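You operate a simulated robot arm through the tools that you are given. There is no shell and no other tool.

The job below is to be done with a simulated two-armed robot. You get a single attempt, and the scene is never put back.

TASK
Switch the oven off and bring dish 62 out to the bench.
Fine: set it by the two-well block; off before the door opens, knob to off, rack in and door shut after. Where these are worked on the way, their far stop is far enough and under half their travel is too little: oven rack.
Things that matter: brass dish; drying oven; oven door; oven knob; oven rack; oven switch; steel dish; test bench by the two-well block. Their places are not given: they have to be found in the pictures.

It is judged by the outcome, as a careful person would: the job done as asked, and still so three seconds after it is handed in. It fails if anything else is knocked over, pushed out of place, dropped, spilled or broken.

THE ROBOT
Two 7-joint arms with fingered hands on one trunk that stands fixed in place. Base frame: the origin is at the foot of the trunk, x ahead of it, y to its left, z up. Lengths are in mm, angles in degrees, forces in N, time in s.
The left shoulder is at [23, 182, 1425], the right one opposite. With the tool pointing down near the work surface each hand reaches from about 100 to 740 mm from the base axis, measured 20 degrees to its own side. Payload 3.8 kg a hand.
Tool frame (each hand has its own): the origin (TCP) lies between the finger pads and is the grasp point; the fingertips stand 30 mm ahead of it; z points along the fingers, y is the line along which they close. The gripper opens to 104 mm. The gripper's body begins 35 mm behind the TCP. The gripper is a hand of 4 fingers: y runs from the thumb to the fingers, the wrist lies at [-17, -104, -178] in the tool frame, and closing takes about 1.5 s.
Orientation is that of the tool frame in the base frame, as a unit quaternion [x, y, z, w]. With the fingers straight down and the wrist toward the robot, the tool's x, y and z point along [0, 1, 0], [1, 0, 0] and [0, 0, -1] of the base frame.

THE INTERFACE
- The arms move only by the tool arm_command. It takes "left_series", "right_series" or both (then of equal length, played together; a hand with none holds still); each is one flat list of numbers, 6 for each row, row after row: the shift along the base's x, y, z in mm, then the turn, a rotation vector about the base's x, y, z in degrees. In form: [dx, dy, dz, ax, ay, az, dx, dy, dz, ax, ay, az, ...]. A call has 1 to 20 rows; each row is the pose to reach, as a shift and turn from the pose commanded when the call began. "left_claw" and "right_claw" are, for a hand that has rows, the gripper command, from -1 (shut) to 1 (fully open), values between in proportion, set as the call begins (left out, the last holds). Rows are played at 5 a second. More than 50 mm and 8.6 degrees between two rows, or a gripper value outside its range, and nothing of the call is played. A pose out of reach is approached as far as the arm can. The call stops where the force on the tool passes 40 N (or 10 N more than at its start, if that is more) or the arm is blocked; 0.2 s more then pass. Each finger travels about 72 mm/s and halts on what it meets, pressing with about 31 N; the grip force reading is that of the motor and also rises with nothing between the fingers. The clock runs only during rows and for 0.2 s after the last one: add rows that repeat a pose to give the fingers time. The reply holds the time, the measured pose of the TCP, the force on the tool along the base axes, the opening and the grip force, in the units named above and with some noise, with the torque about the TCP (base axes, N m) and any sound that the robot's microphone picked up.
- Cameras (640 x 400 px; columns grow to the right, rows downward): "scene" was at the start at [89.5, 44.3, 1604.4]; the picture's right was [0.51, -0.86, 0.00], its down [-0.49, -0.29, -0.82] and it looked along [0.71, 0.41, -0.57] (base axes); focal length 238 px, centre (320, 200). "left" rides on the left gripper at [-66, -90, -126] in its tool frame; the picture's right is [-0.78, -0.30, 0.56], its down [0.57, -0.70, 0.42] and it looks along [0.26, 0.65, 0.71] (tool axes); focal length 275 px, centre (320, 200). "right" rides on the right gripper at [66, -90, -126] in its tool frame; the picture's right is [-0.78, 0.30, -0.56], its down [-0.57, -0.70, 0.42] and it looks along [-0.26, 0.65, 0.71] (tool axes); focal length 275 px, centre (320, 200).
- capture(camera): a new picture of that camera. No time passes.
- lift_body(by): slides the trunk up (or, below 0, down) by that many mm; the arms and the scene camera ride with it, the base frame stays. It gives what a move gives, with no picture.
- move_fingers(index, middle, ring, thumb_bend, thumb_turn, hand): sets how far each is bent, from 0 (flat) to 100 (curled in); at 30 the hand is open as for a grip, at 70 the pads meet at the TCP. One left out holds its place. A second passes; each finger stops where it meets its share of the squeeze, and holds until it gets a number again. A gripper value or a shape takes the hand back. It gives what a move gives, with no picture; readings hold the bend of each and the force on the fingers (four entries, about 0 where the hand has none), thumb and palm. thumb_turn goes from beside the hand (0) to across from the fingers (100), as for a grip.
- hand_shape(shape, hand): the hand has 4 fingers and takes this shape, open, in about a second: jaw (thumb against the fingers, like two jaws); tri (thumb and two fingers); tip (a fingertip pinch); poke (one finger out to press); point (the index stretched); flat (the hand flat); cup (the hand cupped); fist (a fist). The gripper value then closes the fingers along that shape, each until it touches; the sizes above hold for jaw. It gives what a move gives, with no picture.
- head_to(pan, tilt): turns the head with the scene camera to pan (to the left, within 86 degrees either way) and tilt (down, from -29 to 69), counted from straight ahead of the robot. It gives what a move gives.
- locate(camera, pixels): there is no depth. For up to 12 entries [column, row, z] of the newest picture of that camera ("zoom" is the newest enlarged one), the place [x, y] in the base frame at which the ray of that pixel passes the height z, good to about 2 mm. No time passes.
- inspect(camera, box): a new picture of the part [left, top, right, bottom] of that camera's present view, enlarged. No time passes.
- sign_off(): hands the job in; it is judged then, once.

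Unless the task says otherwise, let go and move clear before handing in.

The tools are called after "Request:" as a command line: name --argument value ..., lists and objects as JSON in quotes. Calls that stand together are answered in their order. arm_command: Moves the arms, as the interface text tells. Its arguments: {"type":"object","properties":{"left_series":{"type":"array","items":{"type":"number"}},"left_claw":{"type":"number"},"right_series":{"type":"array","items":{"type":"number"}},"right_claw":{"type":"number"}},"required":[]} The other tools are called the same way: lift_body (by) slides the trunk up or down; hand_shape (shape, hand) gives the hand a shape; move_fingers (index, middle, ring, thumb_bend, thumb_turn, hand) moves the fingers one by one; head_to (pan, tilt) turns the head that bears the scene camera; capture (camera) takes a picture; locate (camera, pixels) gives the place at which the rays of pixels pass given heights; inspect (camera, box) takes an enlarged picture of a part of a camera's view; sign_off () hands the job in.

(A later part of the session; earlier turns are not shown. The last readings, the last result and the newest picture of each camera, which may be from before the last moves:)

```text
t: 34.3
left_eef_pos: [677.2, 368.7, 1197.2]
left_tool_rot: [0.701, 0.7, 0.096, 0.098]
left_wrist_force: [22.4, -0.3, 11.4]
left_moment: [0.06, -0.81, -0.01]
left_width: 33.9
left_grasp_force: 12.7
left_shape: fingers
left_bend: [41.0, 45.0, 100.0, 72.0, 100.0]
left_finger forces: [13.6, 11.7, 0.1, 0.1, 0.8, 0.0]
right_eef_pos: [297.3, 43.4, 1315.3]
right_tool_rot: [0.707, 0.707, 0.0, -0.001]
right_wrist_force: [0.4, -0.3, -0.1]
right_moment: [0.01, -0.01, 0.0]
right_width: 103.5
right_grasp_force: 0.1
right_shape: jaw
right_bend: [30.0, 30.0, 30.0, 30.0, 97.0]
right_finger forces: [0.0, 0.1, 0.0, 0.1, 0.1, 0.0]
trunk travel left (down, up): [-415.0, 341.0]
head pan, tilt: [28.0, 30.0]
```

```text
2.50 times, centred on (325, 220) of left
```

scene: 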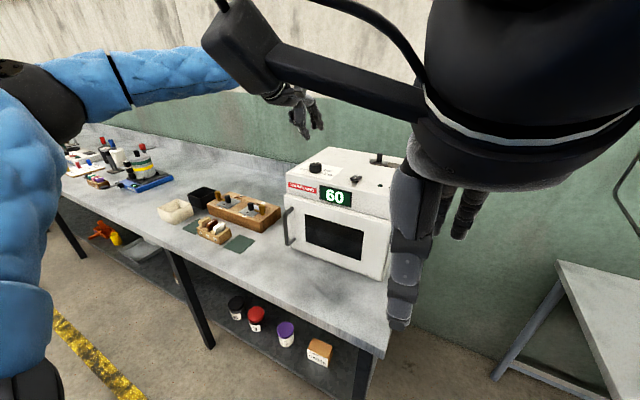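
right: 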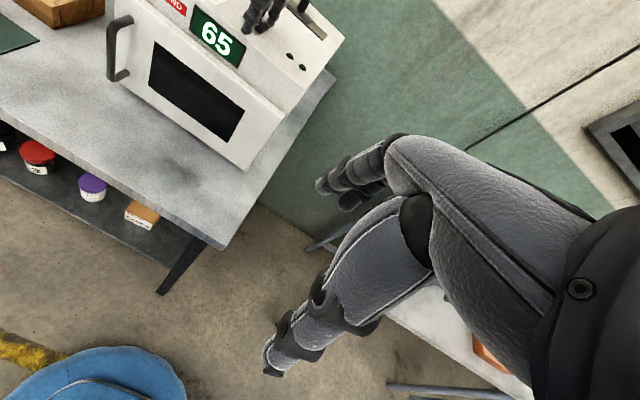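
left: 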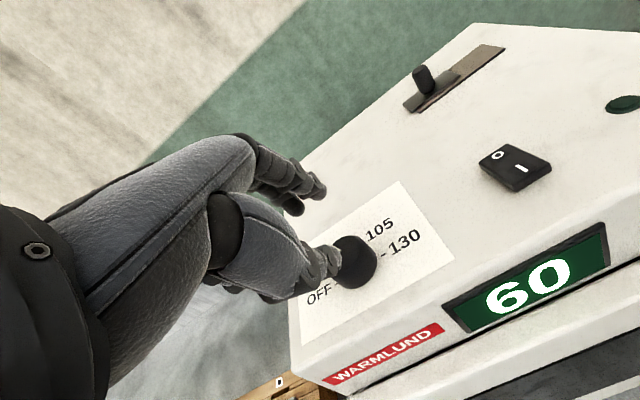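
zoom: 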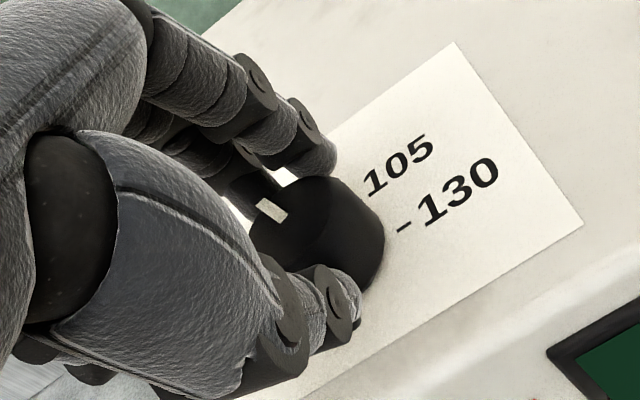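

The fingers press the knob (≈13 N each) but the thumb isn't touching yet, so the hand is being pulled. I bring the thumb in to balance the grip.

Request:
move_fingers --hand "left" --thumb_bend 84

Request:
inspect --camera "scene" --box '[280, 120, 370, 200]'

Request:
inspect --camera "left" --box '[250, 140, 400, 300]'

```text
t: 35.3
left_eef_pos: [674.1, 368.7, 1195.9]
left_tool_rot: [0.701, 0.701, 0.094, 0.096]
left_wrist_force: [13.5, -1.0, 10.7]
left_moment: [0.01, -0.74, -0.07]
left_width: 31.0
left_grasp_force: 18.2
left_shape: fingers
left_bend: [39.0, 44.0, 100.0, 77.0, 100.0]
left_finger forces: [14.8, 11.8, 0.0, 0.0, 10.3, 0.1]
right_eef_pos: [296.3, 43.5, 1316.1]
right_tool_rot: [0.706, 0.708, -0.001, -0.001]
right_wrist_force: [1.0, -0.5, -1.1]
right_moment: [-0.01, 0.02, 0.0]
right_width: 103.7
right_grasp_force: 0.1
right_shape: jaw
right_bend: [30.0, 30.0, 30.0, 30.0, 97.0]
right_finger forces: [0.1, 0.0, 0.1, 0.0, 0.1, 0.0]
trunk travel left (down, up): [-415.0, 341.0]
head pan, tilt: [28.0, 30.0]
```

```text
5.00 times, centred on (325, 160) of scene
```

zoom: 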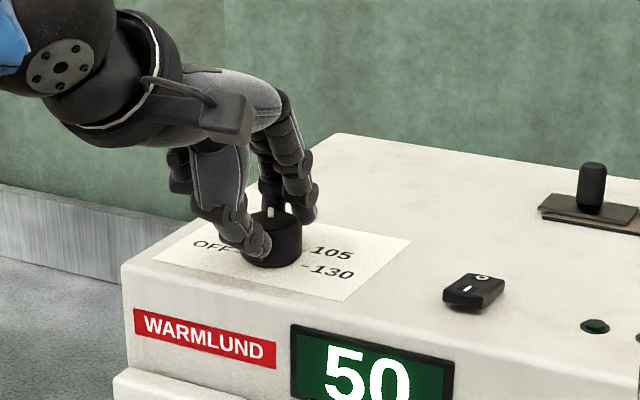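

```text
2.50 times, centred on (325, 220) of left
```

zoom: 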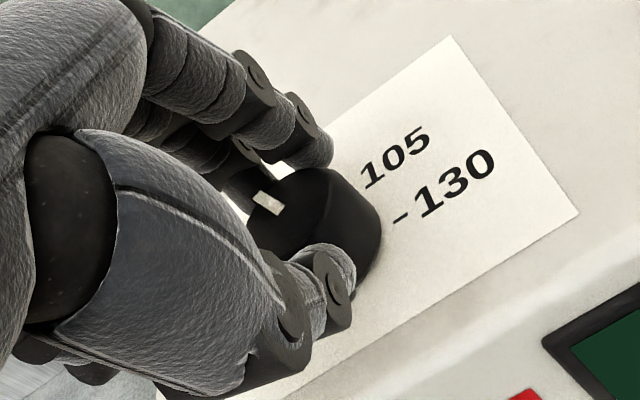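

Grip is balanced now (thumb 10 N against ~27 N). I rotate about the knob axis by +28° (counter-clockwise from above), orbiting the TCP around the knob centre.

Request:
arm_command --left_series '[0.6, -4.6, 0, 0, 0, 7.5, 1.7, -9.1, 0, 0, 0, 15, 3.5, -13.4, 0, 0, 0, 22.5, 5.1, -16.5, 0, 0, 0, 28, 5.1, -16.5, 0, 0, 0, 28]'

Request:
inspect --camera "scene" --box '[280, 120, 370, 200]'

Request:
inspect --camera "left" --box '[250, 140, 400, 300]'

```text
t: 36.5
left_eef_pos: [678.2, 355.3, 1195.0]
left_tool_rot: [0.509, 0.85, 0.116, 0.07]
left_wrist_force: [9.6, 4.2, 9.1]
left_moment: [0.31, -0.57, 0.0]
left_width: 31.0
left_grasp_force: 17.9
left_shape: fingers
left_bend: [39.0, 44.0, 100.0, 77.0, 100.0]
left_finger forces: [13.5, 11.2, 0.1, 0.1, 12.0, 0.1]
right_eef_pos: [295.1, 43.8, 1315.4]
right_tool_rot: [0.707, 0.708, 0.0, 0.0]
right_wrist_force: [-0.4, 0.4, 0.3]
right_moment: [0.02, 0.03, -0.04]
right_width: 103.9
right_grasp_force: 0.1
right_shape: jaw
right_bend: [30.0, 30.0, 30.0, 30.0, 97.0]
right_finger forces: [0.0, 0.0, 0.1, 0.0, 0.1, 0.1]
trunk travel left (down, up): [-415.0, 341.0]
head pan, tilt: [28.0, 30.0]
```

```text
5.00 times, centred on (325, 160) of scene
```

zoom: 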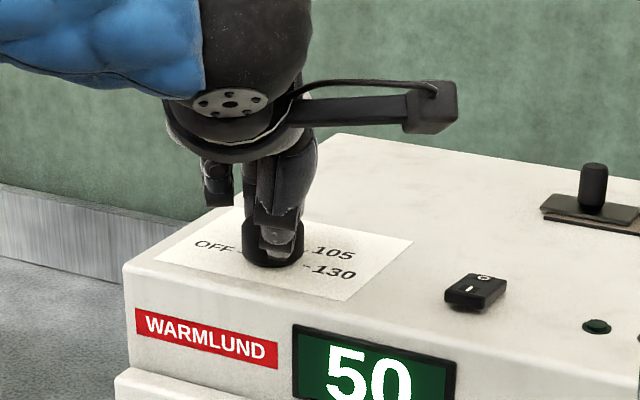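

```text
2.50 times, centred on (325, 220) of left
```

zoom: 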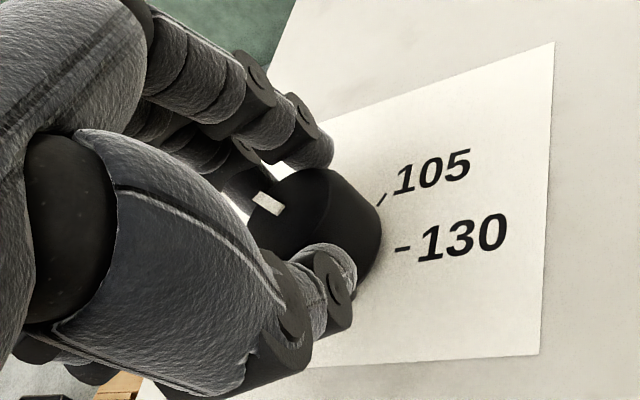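

The pointer stayed fixed relative to the hand, so the knob turned about 28°. I open the fingers, swing the hand back around the knob by 33° and regrip.

Request:
move_fingers --hand "left" --index 33 --middle 33 --thumb_bend 70

Request:
arm_command --left_series '[-1.7, 3.9, 0, 0, 0, -7, -2.9, 8, 0, 0, 0, -14, -3.6, 12.3, 0, 0, 0, -21, -3.7, 16.5, 0, 0, 0, -28, -3.5, 19.6, 0, 0, 0, -33, -3.5, 19.6, 0, 0, 0, -33]'

Request:
inspect --camera "scene" --box '[280, 120, 370, 200]'

Request:
inspect --camera "left" --box '[250, 140, 400, 300]'

```text
t: 37.5
left_eef_pos: [677.6, 354.9, 1196.5]
left_tool_rot: [0.509, 0.85, 0.115, 0.07]
left_wrist_force: [0.1, -0.2, 0.4]
left_moment: [-0.02, -0.01, 0.01]
left_width: 49.3
left_grasp_force: 0.1
left_shape: fingers
left_bend: [33.0, 33.0, 100.0, 70.0, 100.0]
left_finger forces: [0.0, 0.0, 0.0, 0.0, 0.0, 0.1]
right_eef_pos: [295.6, 43.2, 1316.1]
right_tool_rot: [0.706, 0.708, 0.0, 0.0]
right_wrist_force: [0.4, -0.1, -0.1]
right_moment: [0.0, -0.03, 0.01]
right_width: 103.6
right_grasp_force: 0.1
right_shape: jaw
right_bend: [30.0, 30.0, 30.0, 30.0, 97.0]
right_finger forces: [0.1, 0.1, 0.0, 0.0, 0.0, 0.0]
trunk travel left (down, up): [-415.0, 341.0]
head pan, tilt: [28.0, 30.0]
```

```text
t: 38.9
left_eef_pos: [675.0, 375.3, 1195.9]
left_tool_rot: [0.731, 0.669, 0.091, 0.101]
left_wrist_force: [-0.6, -0.6, -0.5]
left_moment: [0.01, -0.07, 0.02]
left_width: 49.6
left_grasp_force: 0.0
left_shape: fingers
left_bend: [33.0, 33.0, 100.0, 70.0, 100.0]
left_finger forces: [0.1, 0.0, 0.0, 0.0, 0.0, 0.0]
right_eef_pos: [294.3, 42.7, 1317.0]
right_tool_rot: [0.707, 0.708, 0.001, -0.001]
right_wrist_force: [-0.6, 0.5, -0.4]
right_moment: [0.0, 0.02, 0.01]
right_width: 103.8
right_grasp_force: 0.0
right_shape: jaw
right_bend: [30.0, 30.0, 30.0, 30.0, 97.0]
right_finger forces: [0.1, 0.0, 0.1, 0.0, 0.0, 0.0]
trunk travel left (down, up): [-415.0, 341.0]
head pan, tilt: [28.0, 30.0]
```

```text
5.00 times, centred on (325, 160) of scene
```

zoom: 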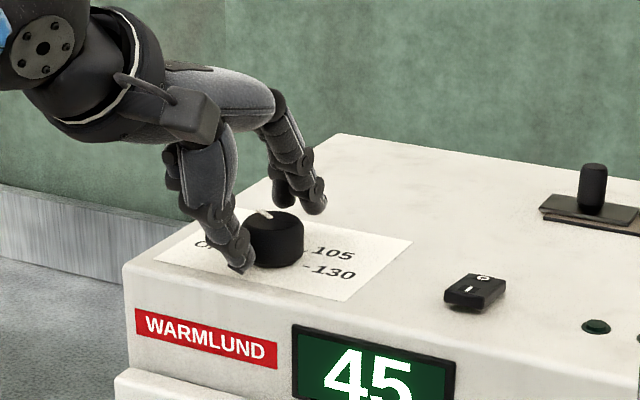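

```text
2.50 times, centred on (325, 220) of left
```

zoom: 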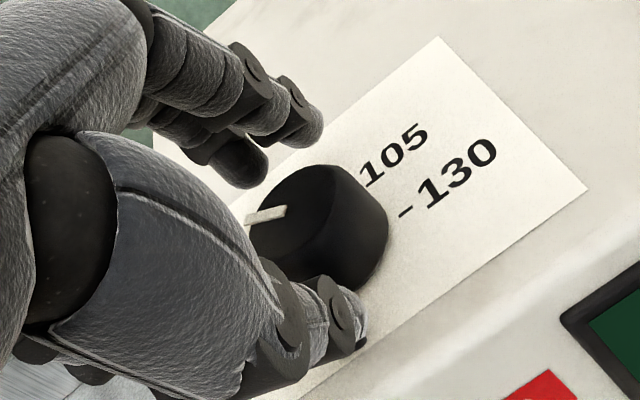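

The pointer has moved about half-way to OFF. I regrip and turn another ~32°.

Request:
move_fingers --hand "left" --index 60 --middle 60 --thumb_bend 84

Request:
arm_command --left_series '[0, -4.4, 0, 0, 0, 7, 0.6, -8.6, 0, 0, 0, 14, 1.7, -12.8, 0, 0, 0, 21, 3.2, -16.7, 0, 0, 0, 28, 4.3, -18.9, 0, 0, 0, 32, 4.3, -18.9, 0, 0, 0, 32]'

Request:
inspect --camera "scene" --box '[280, 120, 370, 200]'

Request:
inspect --camera "left" --box '[250, 140, 400, 300]'

```text
t: 39.9
left_eef_pos: [676.7, 375.2, 1196.2]
left_tool_rot: [0.73, 0.669, 0.092, 0.101]
left_wrist_force: [7.5, 2.3, 2.9]
left_moment: [0.08, -0.27, 0.14]
left_width: 33.7
left_grasp_force: 17.8
left_shape: fingers
left_bend: [39.0, 46.0, 100.0, 75.0, 100.0]
left_finger forces: [12.8, 9.2, 0.0, 0.1, 13.3, 0.0]
right_eef_pos: [296.0, 43.7, 1316.2]
right_tool_rot: [0.707, 0.707, -0.001, -0.001]
right_wrist_force: [0.1, 0.2, 0.8]
right_moment: [0.0, 0.0, -0.03]
right_width: 103.7
right_grasp_force: 0.0
right_shape: jaw
right_bend: [30.0, 30.0, 30.0, 30.0, 97.0]
right_finger forces: [0.1, 0.0, 0.1, 0.0, 0.0, 0.1]
trunk travel left (down, up): [-415.0, 341.0]
head pan, tilt: [28.0, 30.0]
```

```text
t: 41.3
left_eef_pos: [676.9, 358.5, 1195.4]
left_tool_rot: [0.516, 0.846, 0.115, 0.071]
left_wrist_force: [4.6, 12.6, 4.9]
left_moment: [0.29, -0.27, 0.28]
left_width: 33.6
left_grasp_force: 19.0
left_shape: fingers
left_bend: [39.0, 45.0, 100.0, 75.0, 100.0]
left_finger forces: [12.5, 11.7, 0.0, 0.0, 12.9, 0.0]
right_eef_pos: [295.0, 45.8, 1315.6]
right_tool_rot: [0.706, 0.708, 0.0, -0.001]
right_wrist_force: [-0.1, -0.4, 0.0]
right_moment: [0.02, 0.02, 0.0]
right_width: 103.3
right_grasp_force: 0.1
right_shape: jaw
right_bend: [30.0, 30.0, 30.0, 30.0, 97.0]
right_finger forces: [0.0, 0.0, 0.0, 0.0, 0.0, 0.0]
trunk travel left (down, up): [-415.0, 341.0]
head pan, tilt: [28.0, 30.0]
```

```text
5.00 times, centred on (325, 160) of scene
```

zoom: 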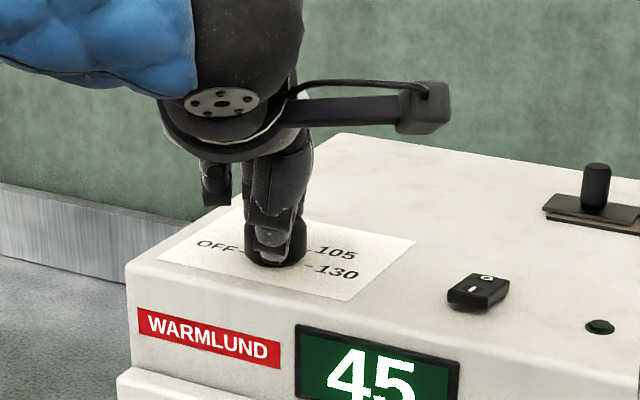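

```text
2.50 times, centred on (325, 220) of left
```

zoom: 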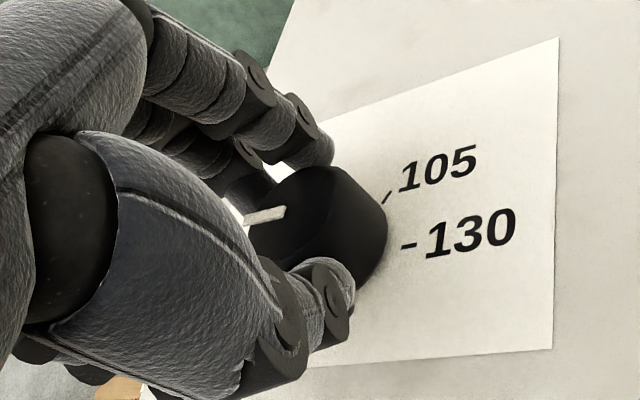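

The pointer moved with the hand and a bit more resistance appeared at the end. I release, lift away, and look at the knob.

Request:
move_fingers --hand "left" --index 33 --middle 33 --thumb_bend 68

Request:
arm_command --left_series '[0, 0, 20, 0, 0, 0, -3, 0, 45, 0, 0, 0, -20, 0, 80, 0, 0, -8, -50, 20, 110, 0, 0, -16, -80, 40, 130, 0, 0, -24, -80, 40, 130, 0, 0, -28]'

Request:
capture --camera "left"

Request:
inspect --camera "scene" --box '[290, 130, 370, 200]'

Request:
inspect --camera "left" --box '[320, 180, 520, 320]'

```text
t: 42.3
left_eef_pos: [677.6, 354.7, 1196.6]
left_tool_rot: [0.516, 0.846, 0.115, 0.071]
left_wrist_force: [0.9, -0.1, -0.5]
left_moment: [-0.04, 0.01, 0.0]
left_width: 51.7
left_grasp_force: 0.1
left_shape: fingers
left_bend: [33.0, 33.0, 100.0, 68.0, 100.0]
left_finger forces: [0.0, 0.0, 0.0, 0.0, 0.0, 0.0]
right_eef_pos: [295.7, 43.6, 1316.4]
right_tool_rot: [0.707, 0.707, 0.0, 0.0]
right_wrist_force: [-1.5, -0.4, -0.3]
right_moment: [-0.01, 0.03, 0.01]
right_width: 103.7
right_grasp_force: 0.0
right_shape: jaw
right_bend: [30.0, 30.0, 30.0, 30.0, 97.0]
right_finger forces: [0.0, 0.0, 0.0, 0.0, 0.1, 0.1]
trunk travel left (down, up): [-415.0, 341.0]
head pan, tilt: [28.0, 30.0]
```

```text
t: 43.7
left_eef_pos: [600.1, 395.3, 1323.7]
left_tool_rot: [0.708, 0.693, 0.094, 0.097]
left_wrist_force: [0.7, 0.6, -0.9]
left_moment: [0.04, 0.01, 0.0]
left_width: 52.2
left_grasp_force: 0.1
left_shape: fingers
left_bend: [33.0, 33.0, 100.0, 68.0, 100.0]
left_finger forces: [0.0, 0.1, 0.0, 0.0, 0.0, 0.0]
right_eef_pos: [295.8, 42.9, 1315.3]
right_tool_rot: [0.706, 0.708, 0.0, -0.001]
right_wrist_force: [0.1, 0.2, 0.5]
right_moment: [-0.01, 0.04, -0.01]
right_width: 103.7
right_grasp_force: 0.1
right_shape: jaw
right_bend: [30.0, 30.0, 30.0, 30.0, 97.0]
right_finger forces: [0.0, 0.1, 0.0, 0.1, 0.0, 0.0]
trunk travel left (down, up): [-415.0, 341.0]
head pan, tilt: [28.0, 30.0]
```

```text
taken
```

left: 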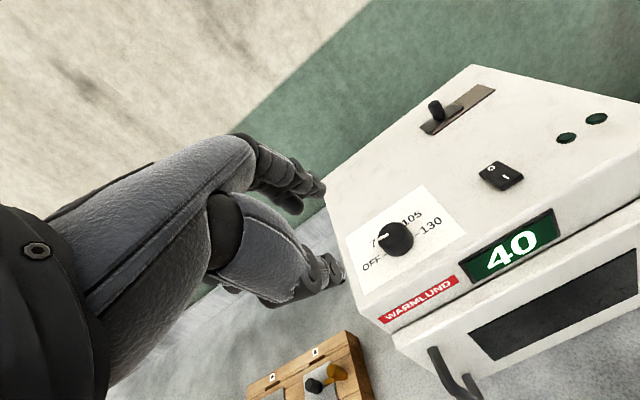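

```text
5.71 times, centred on (330, 165) of scene
```

zoom: 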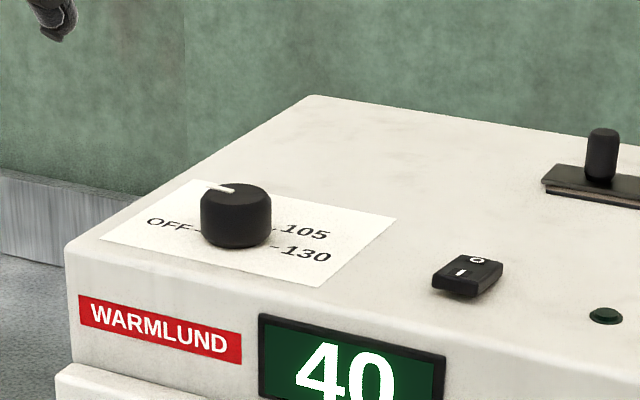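

```text
2.86 times, centred on (420, 250) of left
```

zoom: 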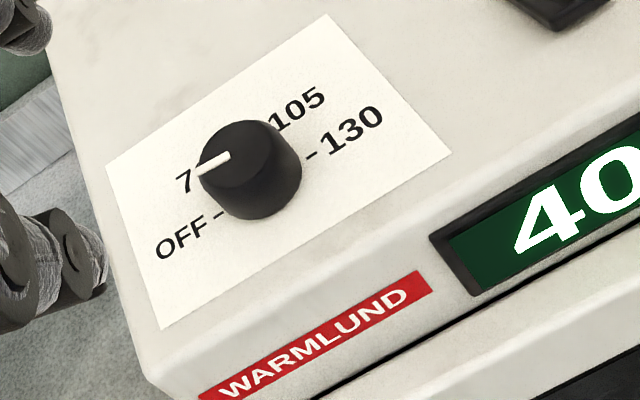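

Request:
locate --camera "zoom" --pixels '[[228, 157, 1177], [197, 172, 1177], [222, 212, 1156], [210, 218, 1156], [313, 157, 1156], [236, 163, 1177], [245, 205, 1156]]'

```text
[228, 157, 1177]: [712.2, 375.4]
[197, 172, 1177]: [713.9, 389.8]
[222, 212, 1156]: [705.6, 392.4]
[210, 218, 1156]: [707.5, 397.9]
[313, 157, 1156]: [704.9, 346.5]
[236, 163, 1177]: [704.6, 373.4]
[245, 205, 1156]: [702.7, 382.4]
```

The pointer measures about 83–84° against OFF at 89–90°, so it's a few degrees short or just at the stop. I'll regrip near the end of travel and nudge another ~9° to be sure.

Request:
arm_command --left_series '[20, -10, -20, 0, 0, 5, 45, -22, -45, 0, 0, 11, 75.6, -35.4, -70, 0, 0, 16.2, 75.6, -35.4, -100, 0, 0, 16.2, 75.6, -35.4, -127, 0, 0, 16.2, 75.6, -35.4, -127, 0, 0, 16.2]'

Request:
inspect --camera "left" --box '[250, 140, 400, 300]'

Request:
move_fingers --hand "left" --index 60 --middle 60 --thumb_bend 84

Request:
inspect --camera "left" --box '[250, 140, 400, 300]'

```text
t: 45.1
left_eef_pos: [673.7, 359.7, 1199.1]
left_tool_rot: [0.602, 0.787, 0.107, 0.083]
left_wrist_force: [0.0, 0.5, 0.8]
left_moment: [-0.03, 0.02, 0.01]
left_width: 52.3
left_grasp_force: 0.0
left_shape: fingers
left_bend: [33.0, 33.0, 100.0, 68.0, 100.0]
left_finger forces: [0.0, 0.1, 0.0, 0.0, 0.1, 0.0]
right_eef_pos: [295.1, 44.7, 1314.9]
right_tool_rot: [0.707, 0.708, 0.0, 0.0]
right_wrist_force: [-1.0, -0.2, 0.5]
right_moment: [0.01, -0.03, 0.01]
right_width: 103.6
right_grasp_force: 0.0
right_shape: jaw
right_bend: [30.0, 30.0, 30.0, 30.0, 97.0]
right_finger forces: [0.1, 0.0, 0.1, 0.1, 0.0, 0.0]
trunk travel left (down, up): [-415.0, 341.0]
head pan, tilt: [28.0, 30.0]
```

```text
2.50 times, centred on (325, 220) of left
```

zoom: 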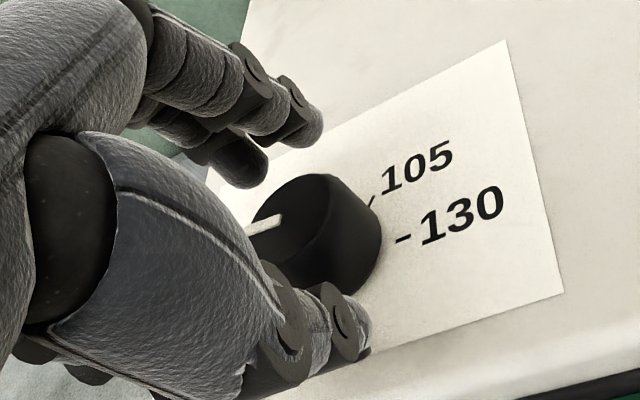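

```text
t: 46.1
left_eef_pos: [675.5, 360.6, 1199.9]
left_tool_rot: [0.601, 0.787, 0.107, 0.084]
left_wrist_force: [8.6, 1.6, 5.6]
left_moment: [0.13, -0.45, -0.07]
left_width: 28.5
left_grasp_force: 15.9
left_shape: fingers
left_bend: [42.0, 43.0, 100.0, 77.0, 100.0]
left_finger forces: [12.2, 10.0, 0.0, 0.0, 10.0, 0.1]
right_eef_pos: [296.1, 43.7, 1315.8]
right_tool_rot: [0.707, 0.707, -0.001, 0.0]
right_wrist_force: [0.3, -0.5, 0.2]
right_moment: [-0.02, 0.04, -0.02]
right_width: 103.4
right_grasp_force: 0.1
right_shape: jaw
right_bend: [30.0, 30.0, 30.0, 30.0, 97.0]
right_finger forces: [0.0, 0.1, 0.1, 0.0, 0.0, 0.0]
trunk travel left (down, up): [-415.0, 341.0]
head pan, tilt: [28.0, 30.0]
```

```text
2.50 times, centred on (325, 220) of left
```

zoom: 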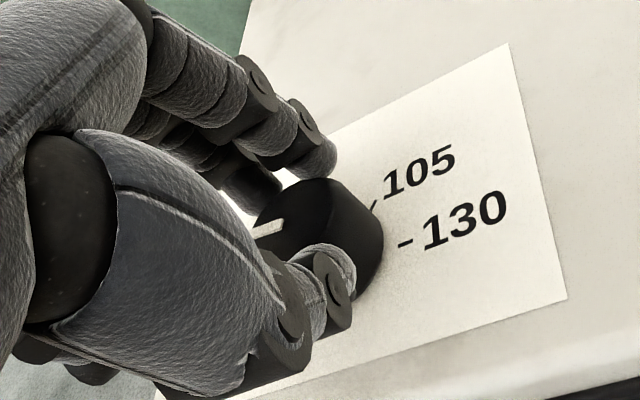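

Request:
arm_command --left_series '[1.1, -3.1, 0, 0, 0, 5, 2.4, -6, 0, 0, 0, 10, 2.4, -6, 0, 0, 0, 10]'

Request:
inspect --camera "left" --box '[250, 140, 400, 300]'

```text
t: 46.9
left_eef_pos: [678.0, 354.9, 1199.2]
left_tool_rot: [0.529, 0.838, 0.115, 0.073]
left_wrist_force: [7.9, 2.5, 6.8]
left_moment: [0.21, -0.43, -0.12]
left_width: 28.2
left_grasp_force: 14.7
left_shape: fingers
left_bend: [42.0, 43.0, 100.0, 77.0, 100.0]
left_finger forces: [11.1, 10.2, 0.1, 0.0, 9.6, 0.0]
right_eef_pos: [295.4, 43.4, 1316.1]
right_tool_rot: [0.706, 0.708, -0.001, 0.0]
right_wrist_force: [-1.1, -0.2, -0.9]
right_moment: [0.0, 0.01, 0.03]
right_width: 103.3
right_grasp_force: 0.1
right_shape: jaw
right_bend: [30.0, 30.0, 30.0, 30.0, 97.0]
right_finger forces: [0.0, 0.0, 0.0, 0.1, 0.0, 0.1]
trunk travel left (down, up): [-415.0, 341.0]
head pan, tilt: [28.0, 30.0]
```

```text
2.50 times, centred on (325, 220) of left
```

zoom: 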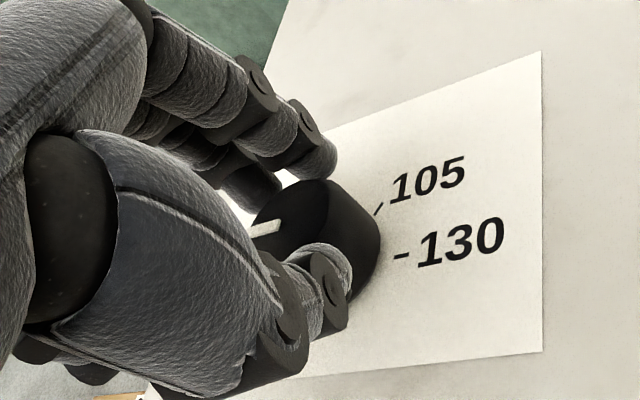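

Request:
move_fingers --hand "left" --index 33 --middle 33 --thumb_bend 68

Request:
arm_command --left_series '[0, 0, 20, 0, 0, 0, -3, 0, 45, 0, 0, 0, -20, 0, 80, 0, 0, -8, -50, 20, 110, 0, 0, -16, -80, 40, 130, 0, 0, -24, -80, 40, 130, 0, 0, -28]'

Request:
inspect --camera "scene" --box '[290, 130, 370, 200]'

Request:
inspect --camera "left" --box '[320, 180, 520, 320]'

```text
t: 47.9
left_eef_pos: [677.3, 353.7, 1200.2]
left_tool_rot: [0.53, 0.837, 0.112, 0.073]
left_wrist_force: [0.2, -0.4, 0.3]
left_moment: [-0.02, 0.01, 0.03]
left_width: 52.0
left_grasp_force: 0.0
left_shape: fingers
left_bend: [33.0, 33.0, 100.0, 68.0, 100.0]
left_finger forces: [0.0, 0.0, 0.0, 0.0, 0.1, 0.0]
right_eef_pos: [295.3, 43.6, 1316.6]
right_tool_rot: [0.706, 0.708, 0.0, 0.0]
right_wrist_force: [-0.3, -0.1, 0.2]
right_moment: [-0.01, -0.01, 0.03]
right_width: 103.6
right_grasp_force: 0.1
right_shape: jaw
right_bend: [30.0, 30.0, 30.0, 30.0, 97.0]
right_finger forces: [0.0, 0.1, 0.0, 0.0, 0.1, 0.1]
trunk travel left (down, up): [-415.0, 341.0]
head pan, tilt: [28.0, 30.0]
```

```text
t: 49.3
left_eef_pos: [598.3, 393.8, 1330.7]
left_tool_rot: [0.718, 0.683, 0.093, 0.099]
left_wrist_force: [0.2, 0.8, 0.3]
left_moment: [0.0, 0.01, 0.02]
left_width: 52.0
left_grasp_force: 0.1
left_shape: fingers
left_bend: [33.0, 33.0, 100.0, 68.0, 100.0]
left_finger forces: [0.0, 0.0, 0.0, 0.0, 0.0, 0.1]
right_eef_pos: [295.7, 42.7, 1315.8]
right_tool_rot: [0.707, 0.708, 0.0, -0.002]
right_wrist_force: [0.3, -1.0, 0.1]
right_moment: [-0.02, 0.02, -0.03]
right_width: 103.3
right_grasp_force: 0.1
right_shape: jaw
right_bend: [30.0, 30.0, 30.0, 30.0, 97.0]
right_finger forces: [0.0, 0.1, 0.0, 0.0, 0.0, 0.1]
trunk travel left (down, up): [-415.0, 341.0]
head pan, tilt: [28.0, 30.0]
```

```text
5.71 times, centred on (330, 165) of scene
```

zoom: 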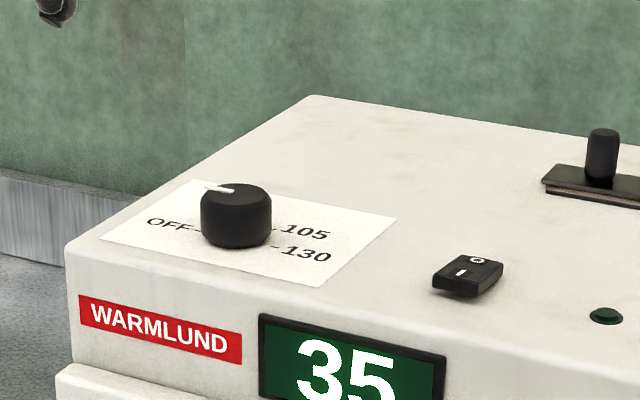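

```text
2.86 times, centred on (420, 250) of left
```

zoom: 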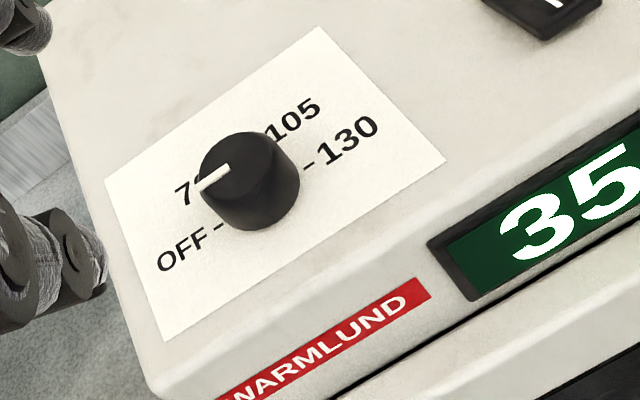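

The pointer now lines up with the OFF mark to within a couple of degrees, lamps are dark and the display reads 35. Next is the door: I put the left hand back to jaw, retreat, and straighten it.

Request:
hand_shape --hand "left" --shape "jaw"

Request:
arm_command --left_series '[-45, 5, -10, 0, 5, 1, -90, 10, -30, 0, 10, 2, -130, 15, -55, 0, 15, 3, -165, 20, -85, 0, 15, 3, -165, 20, -85, 0, 15, 3]'

```text
t: 50.2
left_eef_pos: [598.5, 396.0, 1330.3]
left_tool_rot: [0.717, 0.684, 0.093, 0.098]
left_wrist_force: [-0.8, -1.2, -0.7]
left_moment: [-0.02, -0.03, 0.0]
left_width: 103.4
left_grasp_force: 0.1
left_shape: jaw
left_bend: [30.0, 30.0, 30.0, 30.0, 97.0]
left_finger forces: [0.0, 0.1, 0.0, 0.0, 0.0, 0.0]
right_eef_pos: [295.2, 43.4, 1317.2]
right_tool_rot: [0.707, 0.708, -0.001, 0.0]
right_wrist_force: [-0.3, 0.1, -0.1]
right_moment: [0.01, 0.0, -0.01]
right_width: 103.6
right_grasp_force: 0.1
right_shape: jaw
right_bend: [30.0, 30.0, 30.0, 30.0, 97.0]
right_finger forces: [0.0, 0.0, 0.1, 0.0, 0.0, 0.0]
trunk travel left (down, up): [-415.0, 341.0]
head pan, tilt: [28.0, 30.0]
```

```text
t: 51.4
left_eef_pos: [431.3, 414.4, 1243.5]
left_tool_rot: [0.705, 0.709, 0.001, 0.005]
left_wrist_force: [-0.6, -0.2, 0.5]
left_moment: [0.0, 0.01, -0.01]
left_width: 103.9
left_grasp_force: 0.0
left_shape: jaw
left_bend: [30.0, 30.0, 30.0, 30.0, 97.0]
left_finger forces: [0.1, 0.0, 0.0, 0.1, 0.0, 0.0]
right_eef_pos: [294.6, 43.0, 1316.5]
right_tool_rot: [0.706, 0.708, 0.001, -0.002]
right_wrist_force: [0.0, 0.3, -0.3]
right_moment: [0.0, 0.02, 0.0]
right_width: 103.6
right_grasp_force: 0.1
right_shape: jaw
right_bend: [30.0, 30.0, 30.0, 30.0, 97.0]
right_finger forces: [0.0, 0.1, 0.1, 0.0, 0.0, 0.0]
trunk travel left (down, up): [-415.0, 341.0]
head pan, tilt: [28.0, 30.0]
```

Now I rotate the left hand to point forward with its closing line horizontal (across y), while lowering to the handle's height well in front of the oven.

Request:
arm_command --left_series '[0, 0, -17, -4.62, -4.62, 4.62, 0, 0, -34, -9.24, -9.24, 9.24, 0, 0, -51, -13.86, -13.86, 13.86, 0, 0, -68, -18.48, -18.48, 18.48, 0, 0, -85, -23.1, -23.1, 23.1, 0, 0, -102, -27.7, -27.7, 27.7, 0, 0, -119, -32.3, -32.3, 32.3, 0, 0, -136, -37, -37, 37, 0, 0, -153, -41.6, -41.6, 41.6, 0, 0, -170, -46.2, -46.2, 46.2, 0, 0, -187, -50.8, -50.8, 50.8, 0, 0, -204, -55.4, -55.4, 55.4, 0, 0, -221, -60, -60, 60, 0, 0, -238, -64.7, -64.7, 64.7, 0, 0, -255, -69.3, -69.3, 69.3, 0, 0, -255, -69.3, -69.3, 69.3]'

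Request:
capture --camera "scene"

Request:
capture --camera "left"

```text
t: 54.3
left_eef_pos: [435.7, 441.1, 1050.4]
left_tool_rot: [0.192, 0.754, 0.062, 0.625]
left_wrist_force: [0.6, 0.0, -0.6]
left_moment: [0.02, 0.05, 0.01]
left_width: 103.9
left_grasp_force: 0.2
left_shape: jaw
left_bend: [30.0, 30.0, 30.0, 30.0, 97.0]
left_finger forces: [0.1, 0.0, 0.0, 0.1, 0.0, 0.1]
right_eef_pos: [295.4, 43.2, 1316.5]
right_tool_rot: [0.707, 0.708, 0.0, -0.001]
right_wrist_force: [0.0, -0.2, -0.5]
right_moment: [0.0, 0.01, 0.01]
right_width: 103.5
right_grasp_force: 0.0
right_shape: jaw
right_bend: [30.0, 30.0, 30.0, 30.0, 97.0]
right_finger forces: [0.0, 0.1, 0.0, 0.0, 0.0, 0.0]
trunk travel left (down, up): [-415.0, 341.0]
head pan, tilt: [28.0, 30.0]
stopped in row 14 (left hand): the arm was blocked; the commanded pose is now the measured one
```

```text
taken
```

scene: 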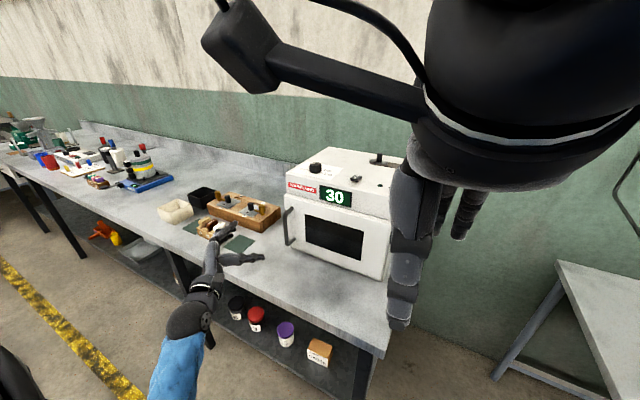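

```text
taken
```

left: 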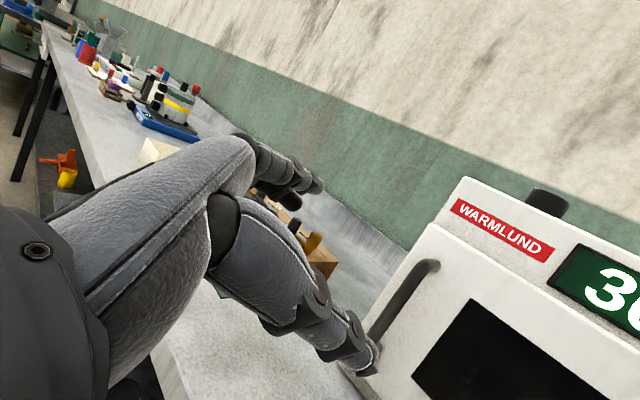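

The left hand now points forward and slightly down with some roll, blocked by a joint limit just short of the full turn; that pose still suits straddling the handle. I locate the handle bar in the new left view.

Request:
inspect --camera "left" --box '[320, 220, 480, 400]'

Request:
inspect --camera "scene" --box '[180, 180, 320, 280]'

Request:
locate --camera "left" --pixels '[[430, 263, 1020], [430, 263, 1040], [430, 263, 1060], [402, 300, 960], [402, 300, 980], [402, 300, 1000], [376, 340, 920], [376, 340, 940]]'

Request:
capture --camera "right"

```text
2.22 times, centred on (400, 310) of left
```

zoom: 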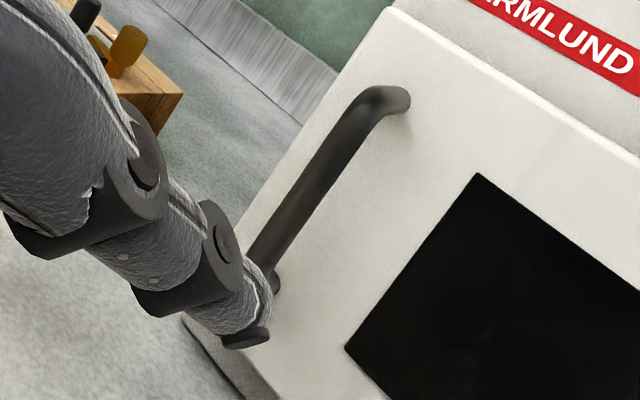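

```text
4.00 times, centred on (250, 230) of scene
```

zoom: 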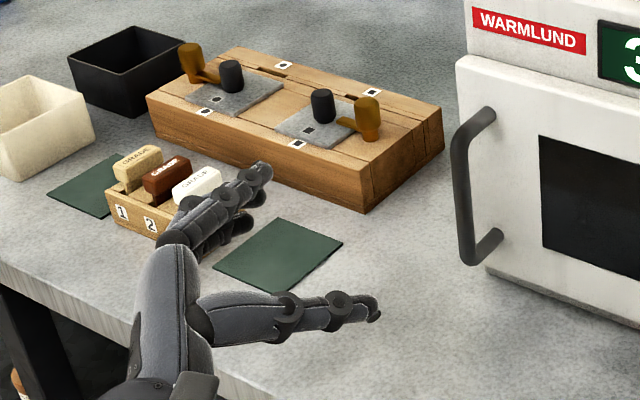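

```text
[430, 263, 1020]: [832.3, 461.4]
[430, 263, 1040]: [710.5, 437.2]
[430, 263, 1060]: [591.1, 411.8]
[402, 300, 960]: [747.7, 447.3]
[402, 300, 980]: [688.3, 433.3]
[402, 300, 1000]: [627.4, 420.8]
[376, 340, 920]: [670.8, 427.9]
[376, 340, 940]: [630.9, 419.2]
```

```text
taken
```

right: 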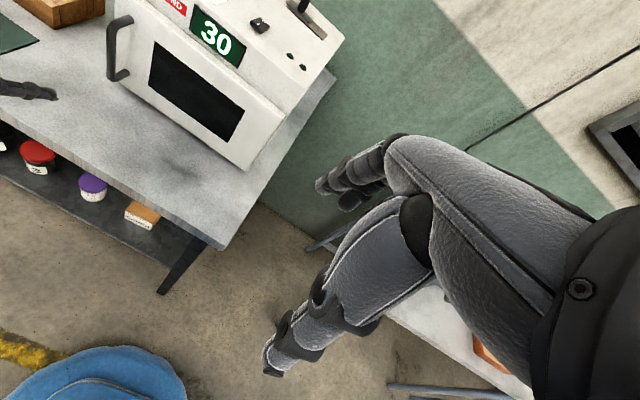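

Request:
locate --camera "scene" --pixels '[[286, 214, 1020], [286, 214, 1040], [286, 214, 1060], [286.5, 229, 970], [286.5, 229, 990], [286.5, 243, 920], [286.5, 243, 940]]'

Request:
locate --camera "right" --pixels '[[112, 30, 1020], [112, 30, 1040], [112, 30, 1060], [112, 50, 970], [112, 50, 990], [113, 72, 920], [113, 72, 940]]'

```text
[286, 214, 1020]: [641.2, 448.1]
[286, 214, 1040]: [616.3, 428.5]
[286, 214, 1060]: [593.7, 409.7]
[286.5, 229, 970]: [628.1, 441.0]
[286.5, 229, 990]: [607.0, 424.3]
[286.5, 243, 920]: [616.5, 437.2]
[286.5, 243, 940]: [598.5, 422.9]
```

```text
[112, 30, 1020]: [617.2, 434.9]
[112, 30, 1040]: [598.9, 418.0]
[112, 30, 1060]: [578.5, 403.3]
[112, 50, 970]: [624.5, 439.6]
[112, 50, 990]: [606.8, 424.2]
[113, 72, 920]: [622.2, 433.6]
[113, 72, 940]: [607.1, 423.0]
```

Scene and right views agree: the bar is at about (606, 423), z from 930 to 1045. I approach along the finger direction so the fingers straddle the bar, first stopping short to check.

Request:
arm_command --left_series '[30, -2, -16, 0, 0, 0, 60, -4, -32, 0, 0, 0, 91, -6, -48, 0, 0, 0, 120, -10, -54, 0, 0, 0, 120, -10, -54, 0, 0, 0]'

Request:
capture --camera "left"

Request:
inspect --camera "scene" --box '[220, 180, 360, 280]'

Request:
inspect --camera "right" --box '[20, 0, 180, 120]'

```text
t: 55.5
left_eef_pos: [556.8, 428.7, 996.2]
left_tool_rot: [0.189, 0.755, 0.059, 0.626]
left_wrist_force: [-0.3, -1.1, -0.4]
left_moment: [0.03, 0.04, 0.01]
left_width: 103.7
left_grasp_force: 0.1
left_shape: jaw
left_bend: [30.0, 30.0, 30.0, 30.0, 97.0]
left_finger forces: [0.0, 0.1, 0.0, 0.1, 0.0, 0.1]
right_eef_pos: [294.9, 43.9, 1316.6]
right_tool_rot: [0.707, 0.707, 0.0, 0.0]
right_wrist_force: [0.6, -0.5, 0.4]
right_moment: [-0.02, 0.0, -0.01]
right_width: 103.7
right_grasp_force: 0.1
right_shape: jaw
right_bend: [30.0, 30.0, 30.0, 30.0, 97.0]
right_finger forces: [0.1, 0.0, 0.1, 0.1, 0.0, 0.1]
trunk travel left (down, up): [-415.0, 341.0]
head pan, tilt: [28.0, 30.0]
```

```text
taken
```

left: 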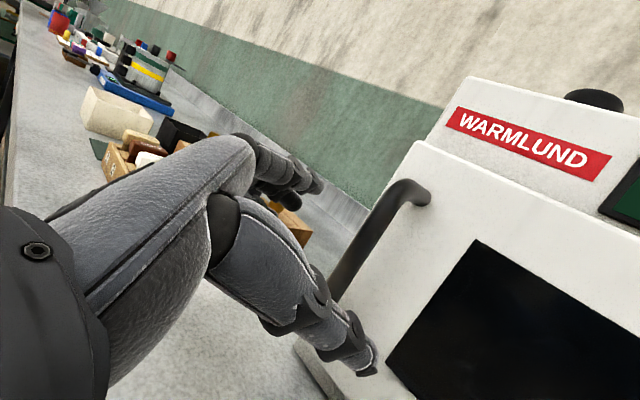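

```text
4.00 times, centred on (290, 230) of scene
```

zoom: 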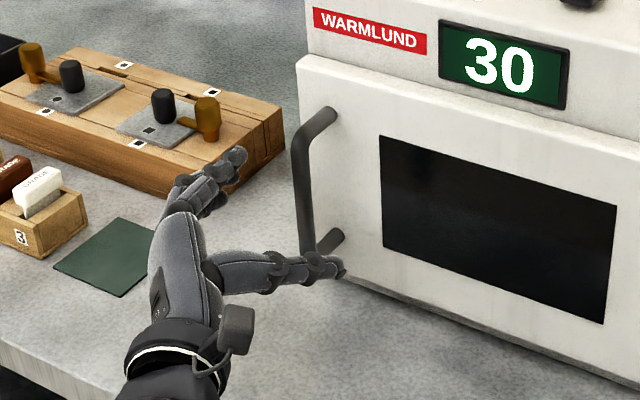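

```text
3.33 times, centred on (100, 60) of right
```

zoom: 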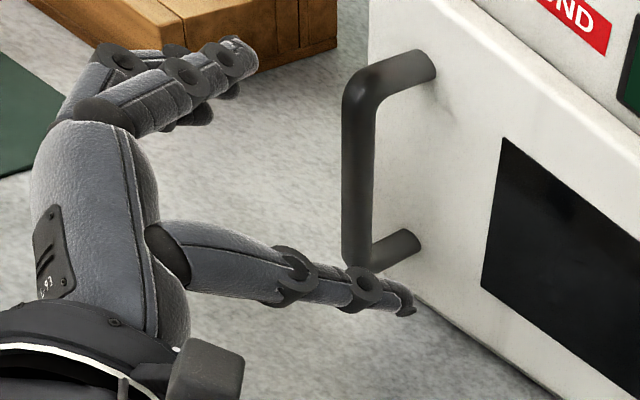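

The thumb is near the handle's lower standoff, so I raise ~22 mm and then move in, and close on the bar.

Request:
arm_command --left_series '[0, 0, 24, 0, 0, 0, 15, -2, 24, 0, 0, 0, 30, -3, 22, 0, 0, 0, 44, -5, 20, 0, 0, 0, 44, -5, 20, 0, 0, 0]'

Request:
inspect --camera "right" --box '[20, 0, 180, 120]'

Request:
inspect --camera "scene" --box '[220, 180, 360, 280]'

Request:
inspect --camera "left" --box '[240, 120, 480, 360]'

```text
t: 56.7
left_eef_pos: [598.8, 425.8, 1014.5]
left_tool_rot: [0.189, 0.754, 0.06, 0.626]
left_wrist_force: [-0.4, 0.3, -0.6]
left_moment: [-0.02, 0.0, 0.03]
left_width: 103.9
left_grasp_force: 0.0
left_shape: jaw
left_bend: [30.0, 30.0, 30.0, 30.0, 97.0]
left_finger forces: [0.0, 0.1, 0.0, 0.0, 0.1, 0.0]
right_eef_pos: [294.8, 43.5, 1316.6]
right_tool_rot: [0.706, 0.708, 0.001, -0.001]
right_wrist_force: [-0.3, -0.1, 0.1]
right_moment: [0.02, 0.01, -0.07]
right_width: 103.4
right_grasp_force: 0.1
right_shape: jaw
right_bend: [30.0, 30.0, 30.0, 30.0, 97.0]
right_finger forces: [0.1, 0.1, 0.1, 0.1, 0.0, 0.1]
trunk travel left (down, up): [-415.0, 341.0]
head pan, tilt: [28.0, 30.0]
```

```text
3.33 times, centred on (100, 60) of right
```

zoom: 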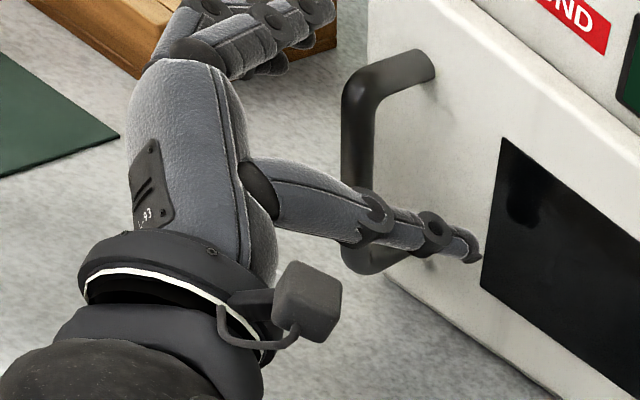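

```text
4.00 times, centred on (290, 230) of scene
```

zoom: 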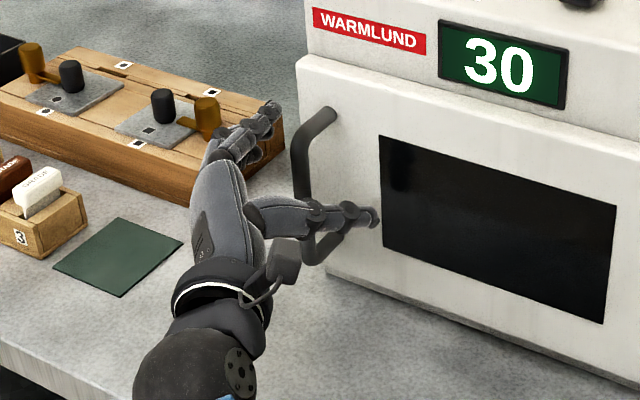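

```text
1.67 times, centred on (360, 240) of left
```

zoom: 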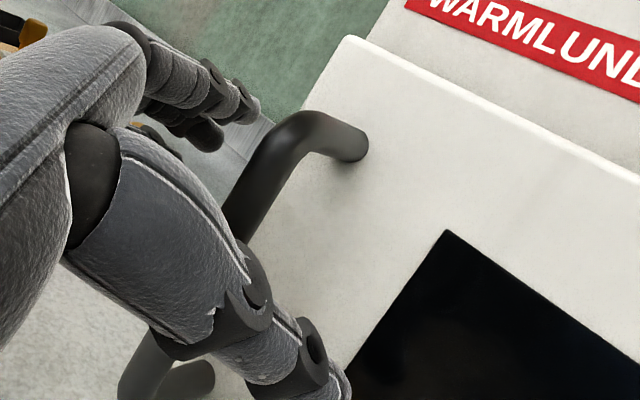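

Thumb is right of the bar, fingers left of it. Now I close the hand on the bar.

Request:
arm_command --left_series '[0, 0, 0, 0, 0, 0, 0, 0, 0, 0, 0, 0, 0, 0, 0, 0, 0, 0, 0, 0, 0, 0, 0, 0, 0, 0, 0, 0, 0, 0, 0, 0, 0, 0, 0, 0, 0, 0, 0, 0, 0, 0]' --left_claw -1

Request:
inspect --camera "right" --box '[20, 0, 180, 120]'

Request:
inspect --camera "left" --box '[240, 120, 480, 360]'

```text
t: 58.3
left_eef_pos: [599.8, 424.8, 1013.4]
left_tool_rot: [0.189, 0.755, 0.059, 0.625]
left_wrist_force: [-0.8, -6.7, -5.5]
left_moment: [-0.05, -0.34, 1.13]
left_width: 38.5
left_grasp_force: 30.7
left_shape: jaw
left_bend: [74.0, 50.0, 47.0, 79.0, 100.0]
left_finger forces: [14.1, 8.6, 0.0, 0.0, 28.9, 0.0]
right_eef_pos: [295.0, 43.6, 1317.4]
right_tool_rot: [0.706, 0.708, 0.001, -0.001]
right_wrist_force: [0.1, -0.8, 0.7]
right_moment: [0.01, 0.02, 0.01]
right_width: 103.8
right_grasp_force: 0.1
right_shape: jaw
right_bend: [30.0, 30.0, 30.0, 30.0, 97.0]
right_finger forces: [0.1, 0.0, 0.0, 0.0, 0.0, 0.0]
trunk travel left (down, up): [-415.0, 341.0]
head pan, tilt: [28.0, 30.0]
```

```text
3.33 times, centred on (100, 60) of right
```

zoom: 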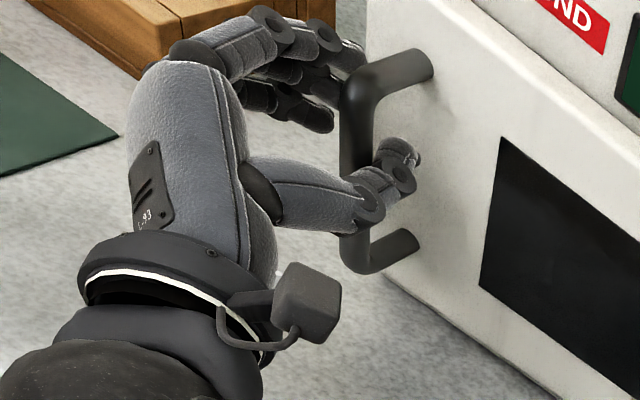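

```text
1.67 times, centred on (360, 240) of left
```

zoom: 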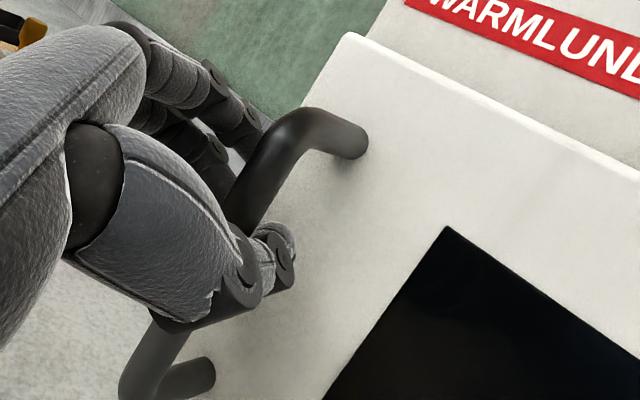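

The thumb hooked round behind the bar and the grip holds. I start pulling along the door's arc (hinge on the right), gently at first.

Request:
arm_command --left_series '[-8, -1, 0, 0, 0, 0.7, -16, -3, 0, 0, 0, 1.5, -24, -5, 0, 0, 0, 2.2, -32, -7, 0, 0, 0, 3, -32, -7, 0, 0, 0, 3]'

Request:
inspect --camera "scene" --box '[240, 130, 420, 290]'

```text
t: 59.0
left_eef_pos: [590.3, 427.0, 1016.9]
left_tool_rot: [0.192, 0.761, 0.074, 0.616]
left_wrist_force: [10.3, -26.4, -19.4]
left_moment: [-0.06, -0.51, 1.22]
left_width: 36.1
left_grasp_force: 31.6
left_shape: jaw
left_bend: [74.0, 57.0, 47.0, 75.0, 100.0]
left_finger forces: [17.3, 0.0, 0.1, 0.1, 39.9, 0.0]
right_eef_pos: [296.8, 41.3, 1314.9]
right_tool_rot: [0.707, 0.708, -0.001, -0.003]
right_wrist_force: [-0.2, 0.4, 0.6]
right_moment: [-0.01, -0.04, 0.0]
right_width: 103.6
right_grasp_force: 0.1
right_shape: jaw
right_bend: [30.0, 30.0, 30.0, 30.0, 97.0]
right_finger forces: [0.0, 0.0, 0.1, 0.1, 0.0, 0.0]
trunk travel left (down, up): [-415.0, 341.0]
head pan, tilt: [28.0, 30.0]
stopped in row 3 (left hand): the force on the tool passed its limit at 43 N (the readings are from after the stop); the commanded pose is now the measured one
```

```text
2.50 times, centred on (330, 210) of scene
```

zoom: 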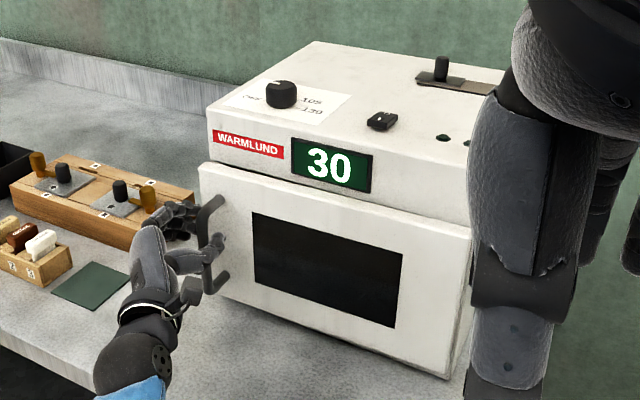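

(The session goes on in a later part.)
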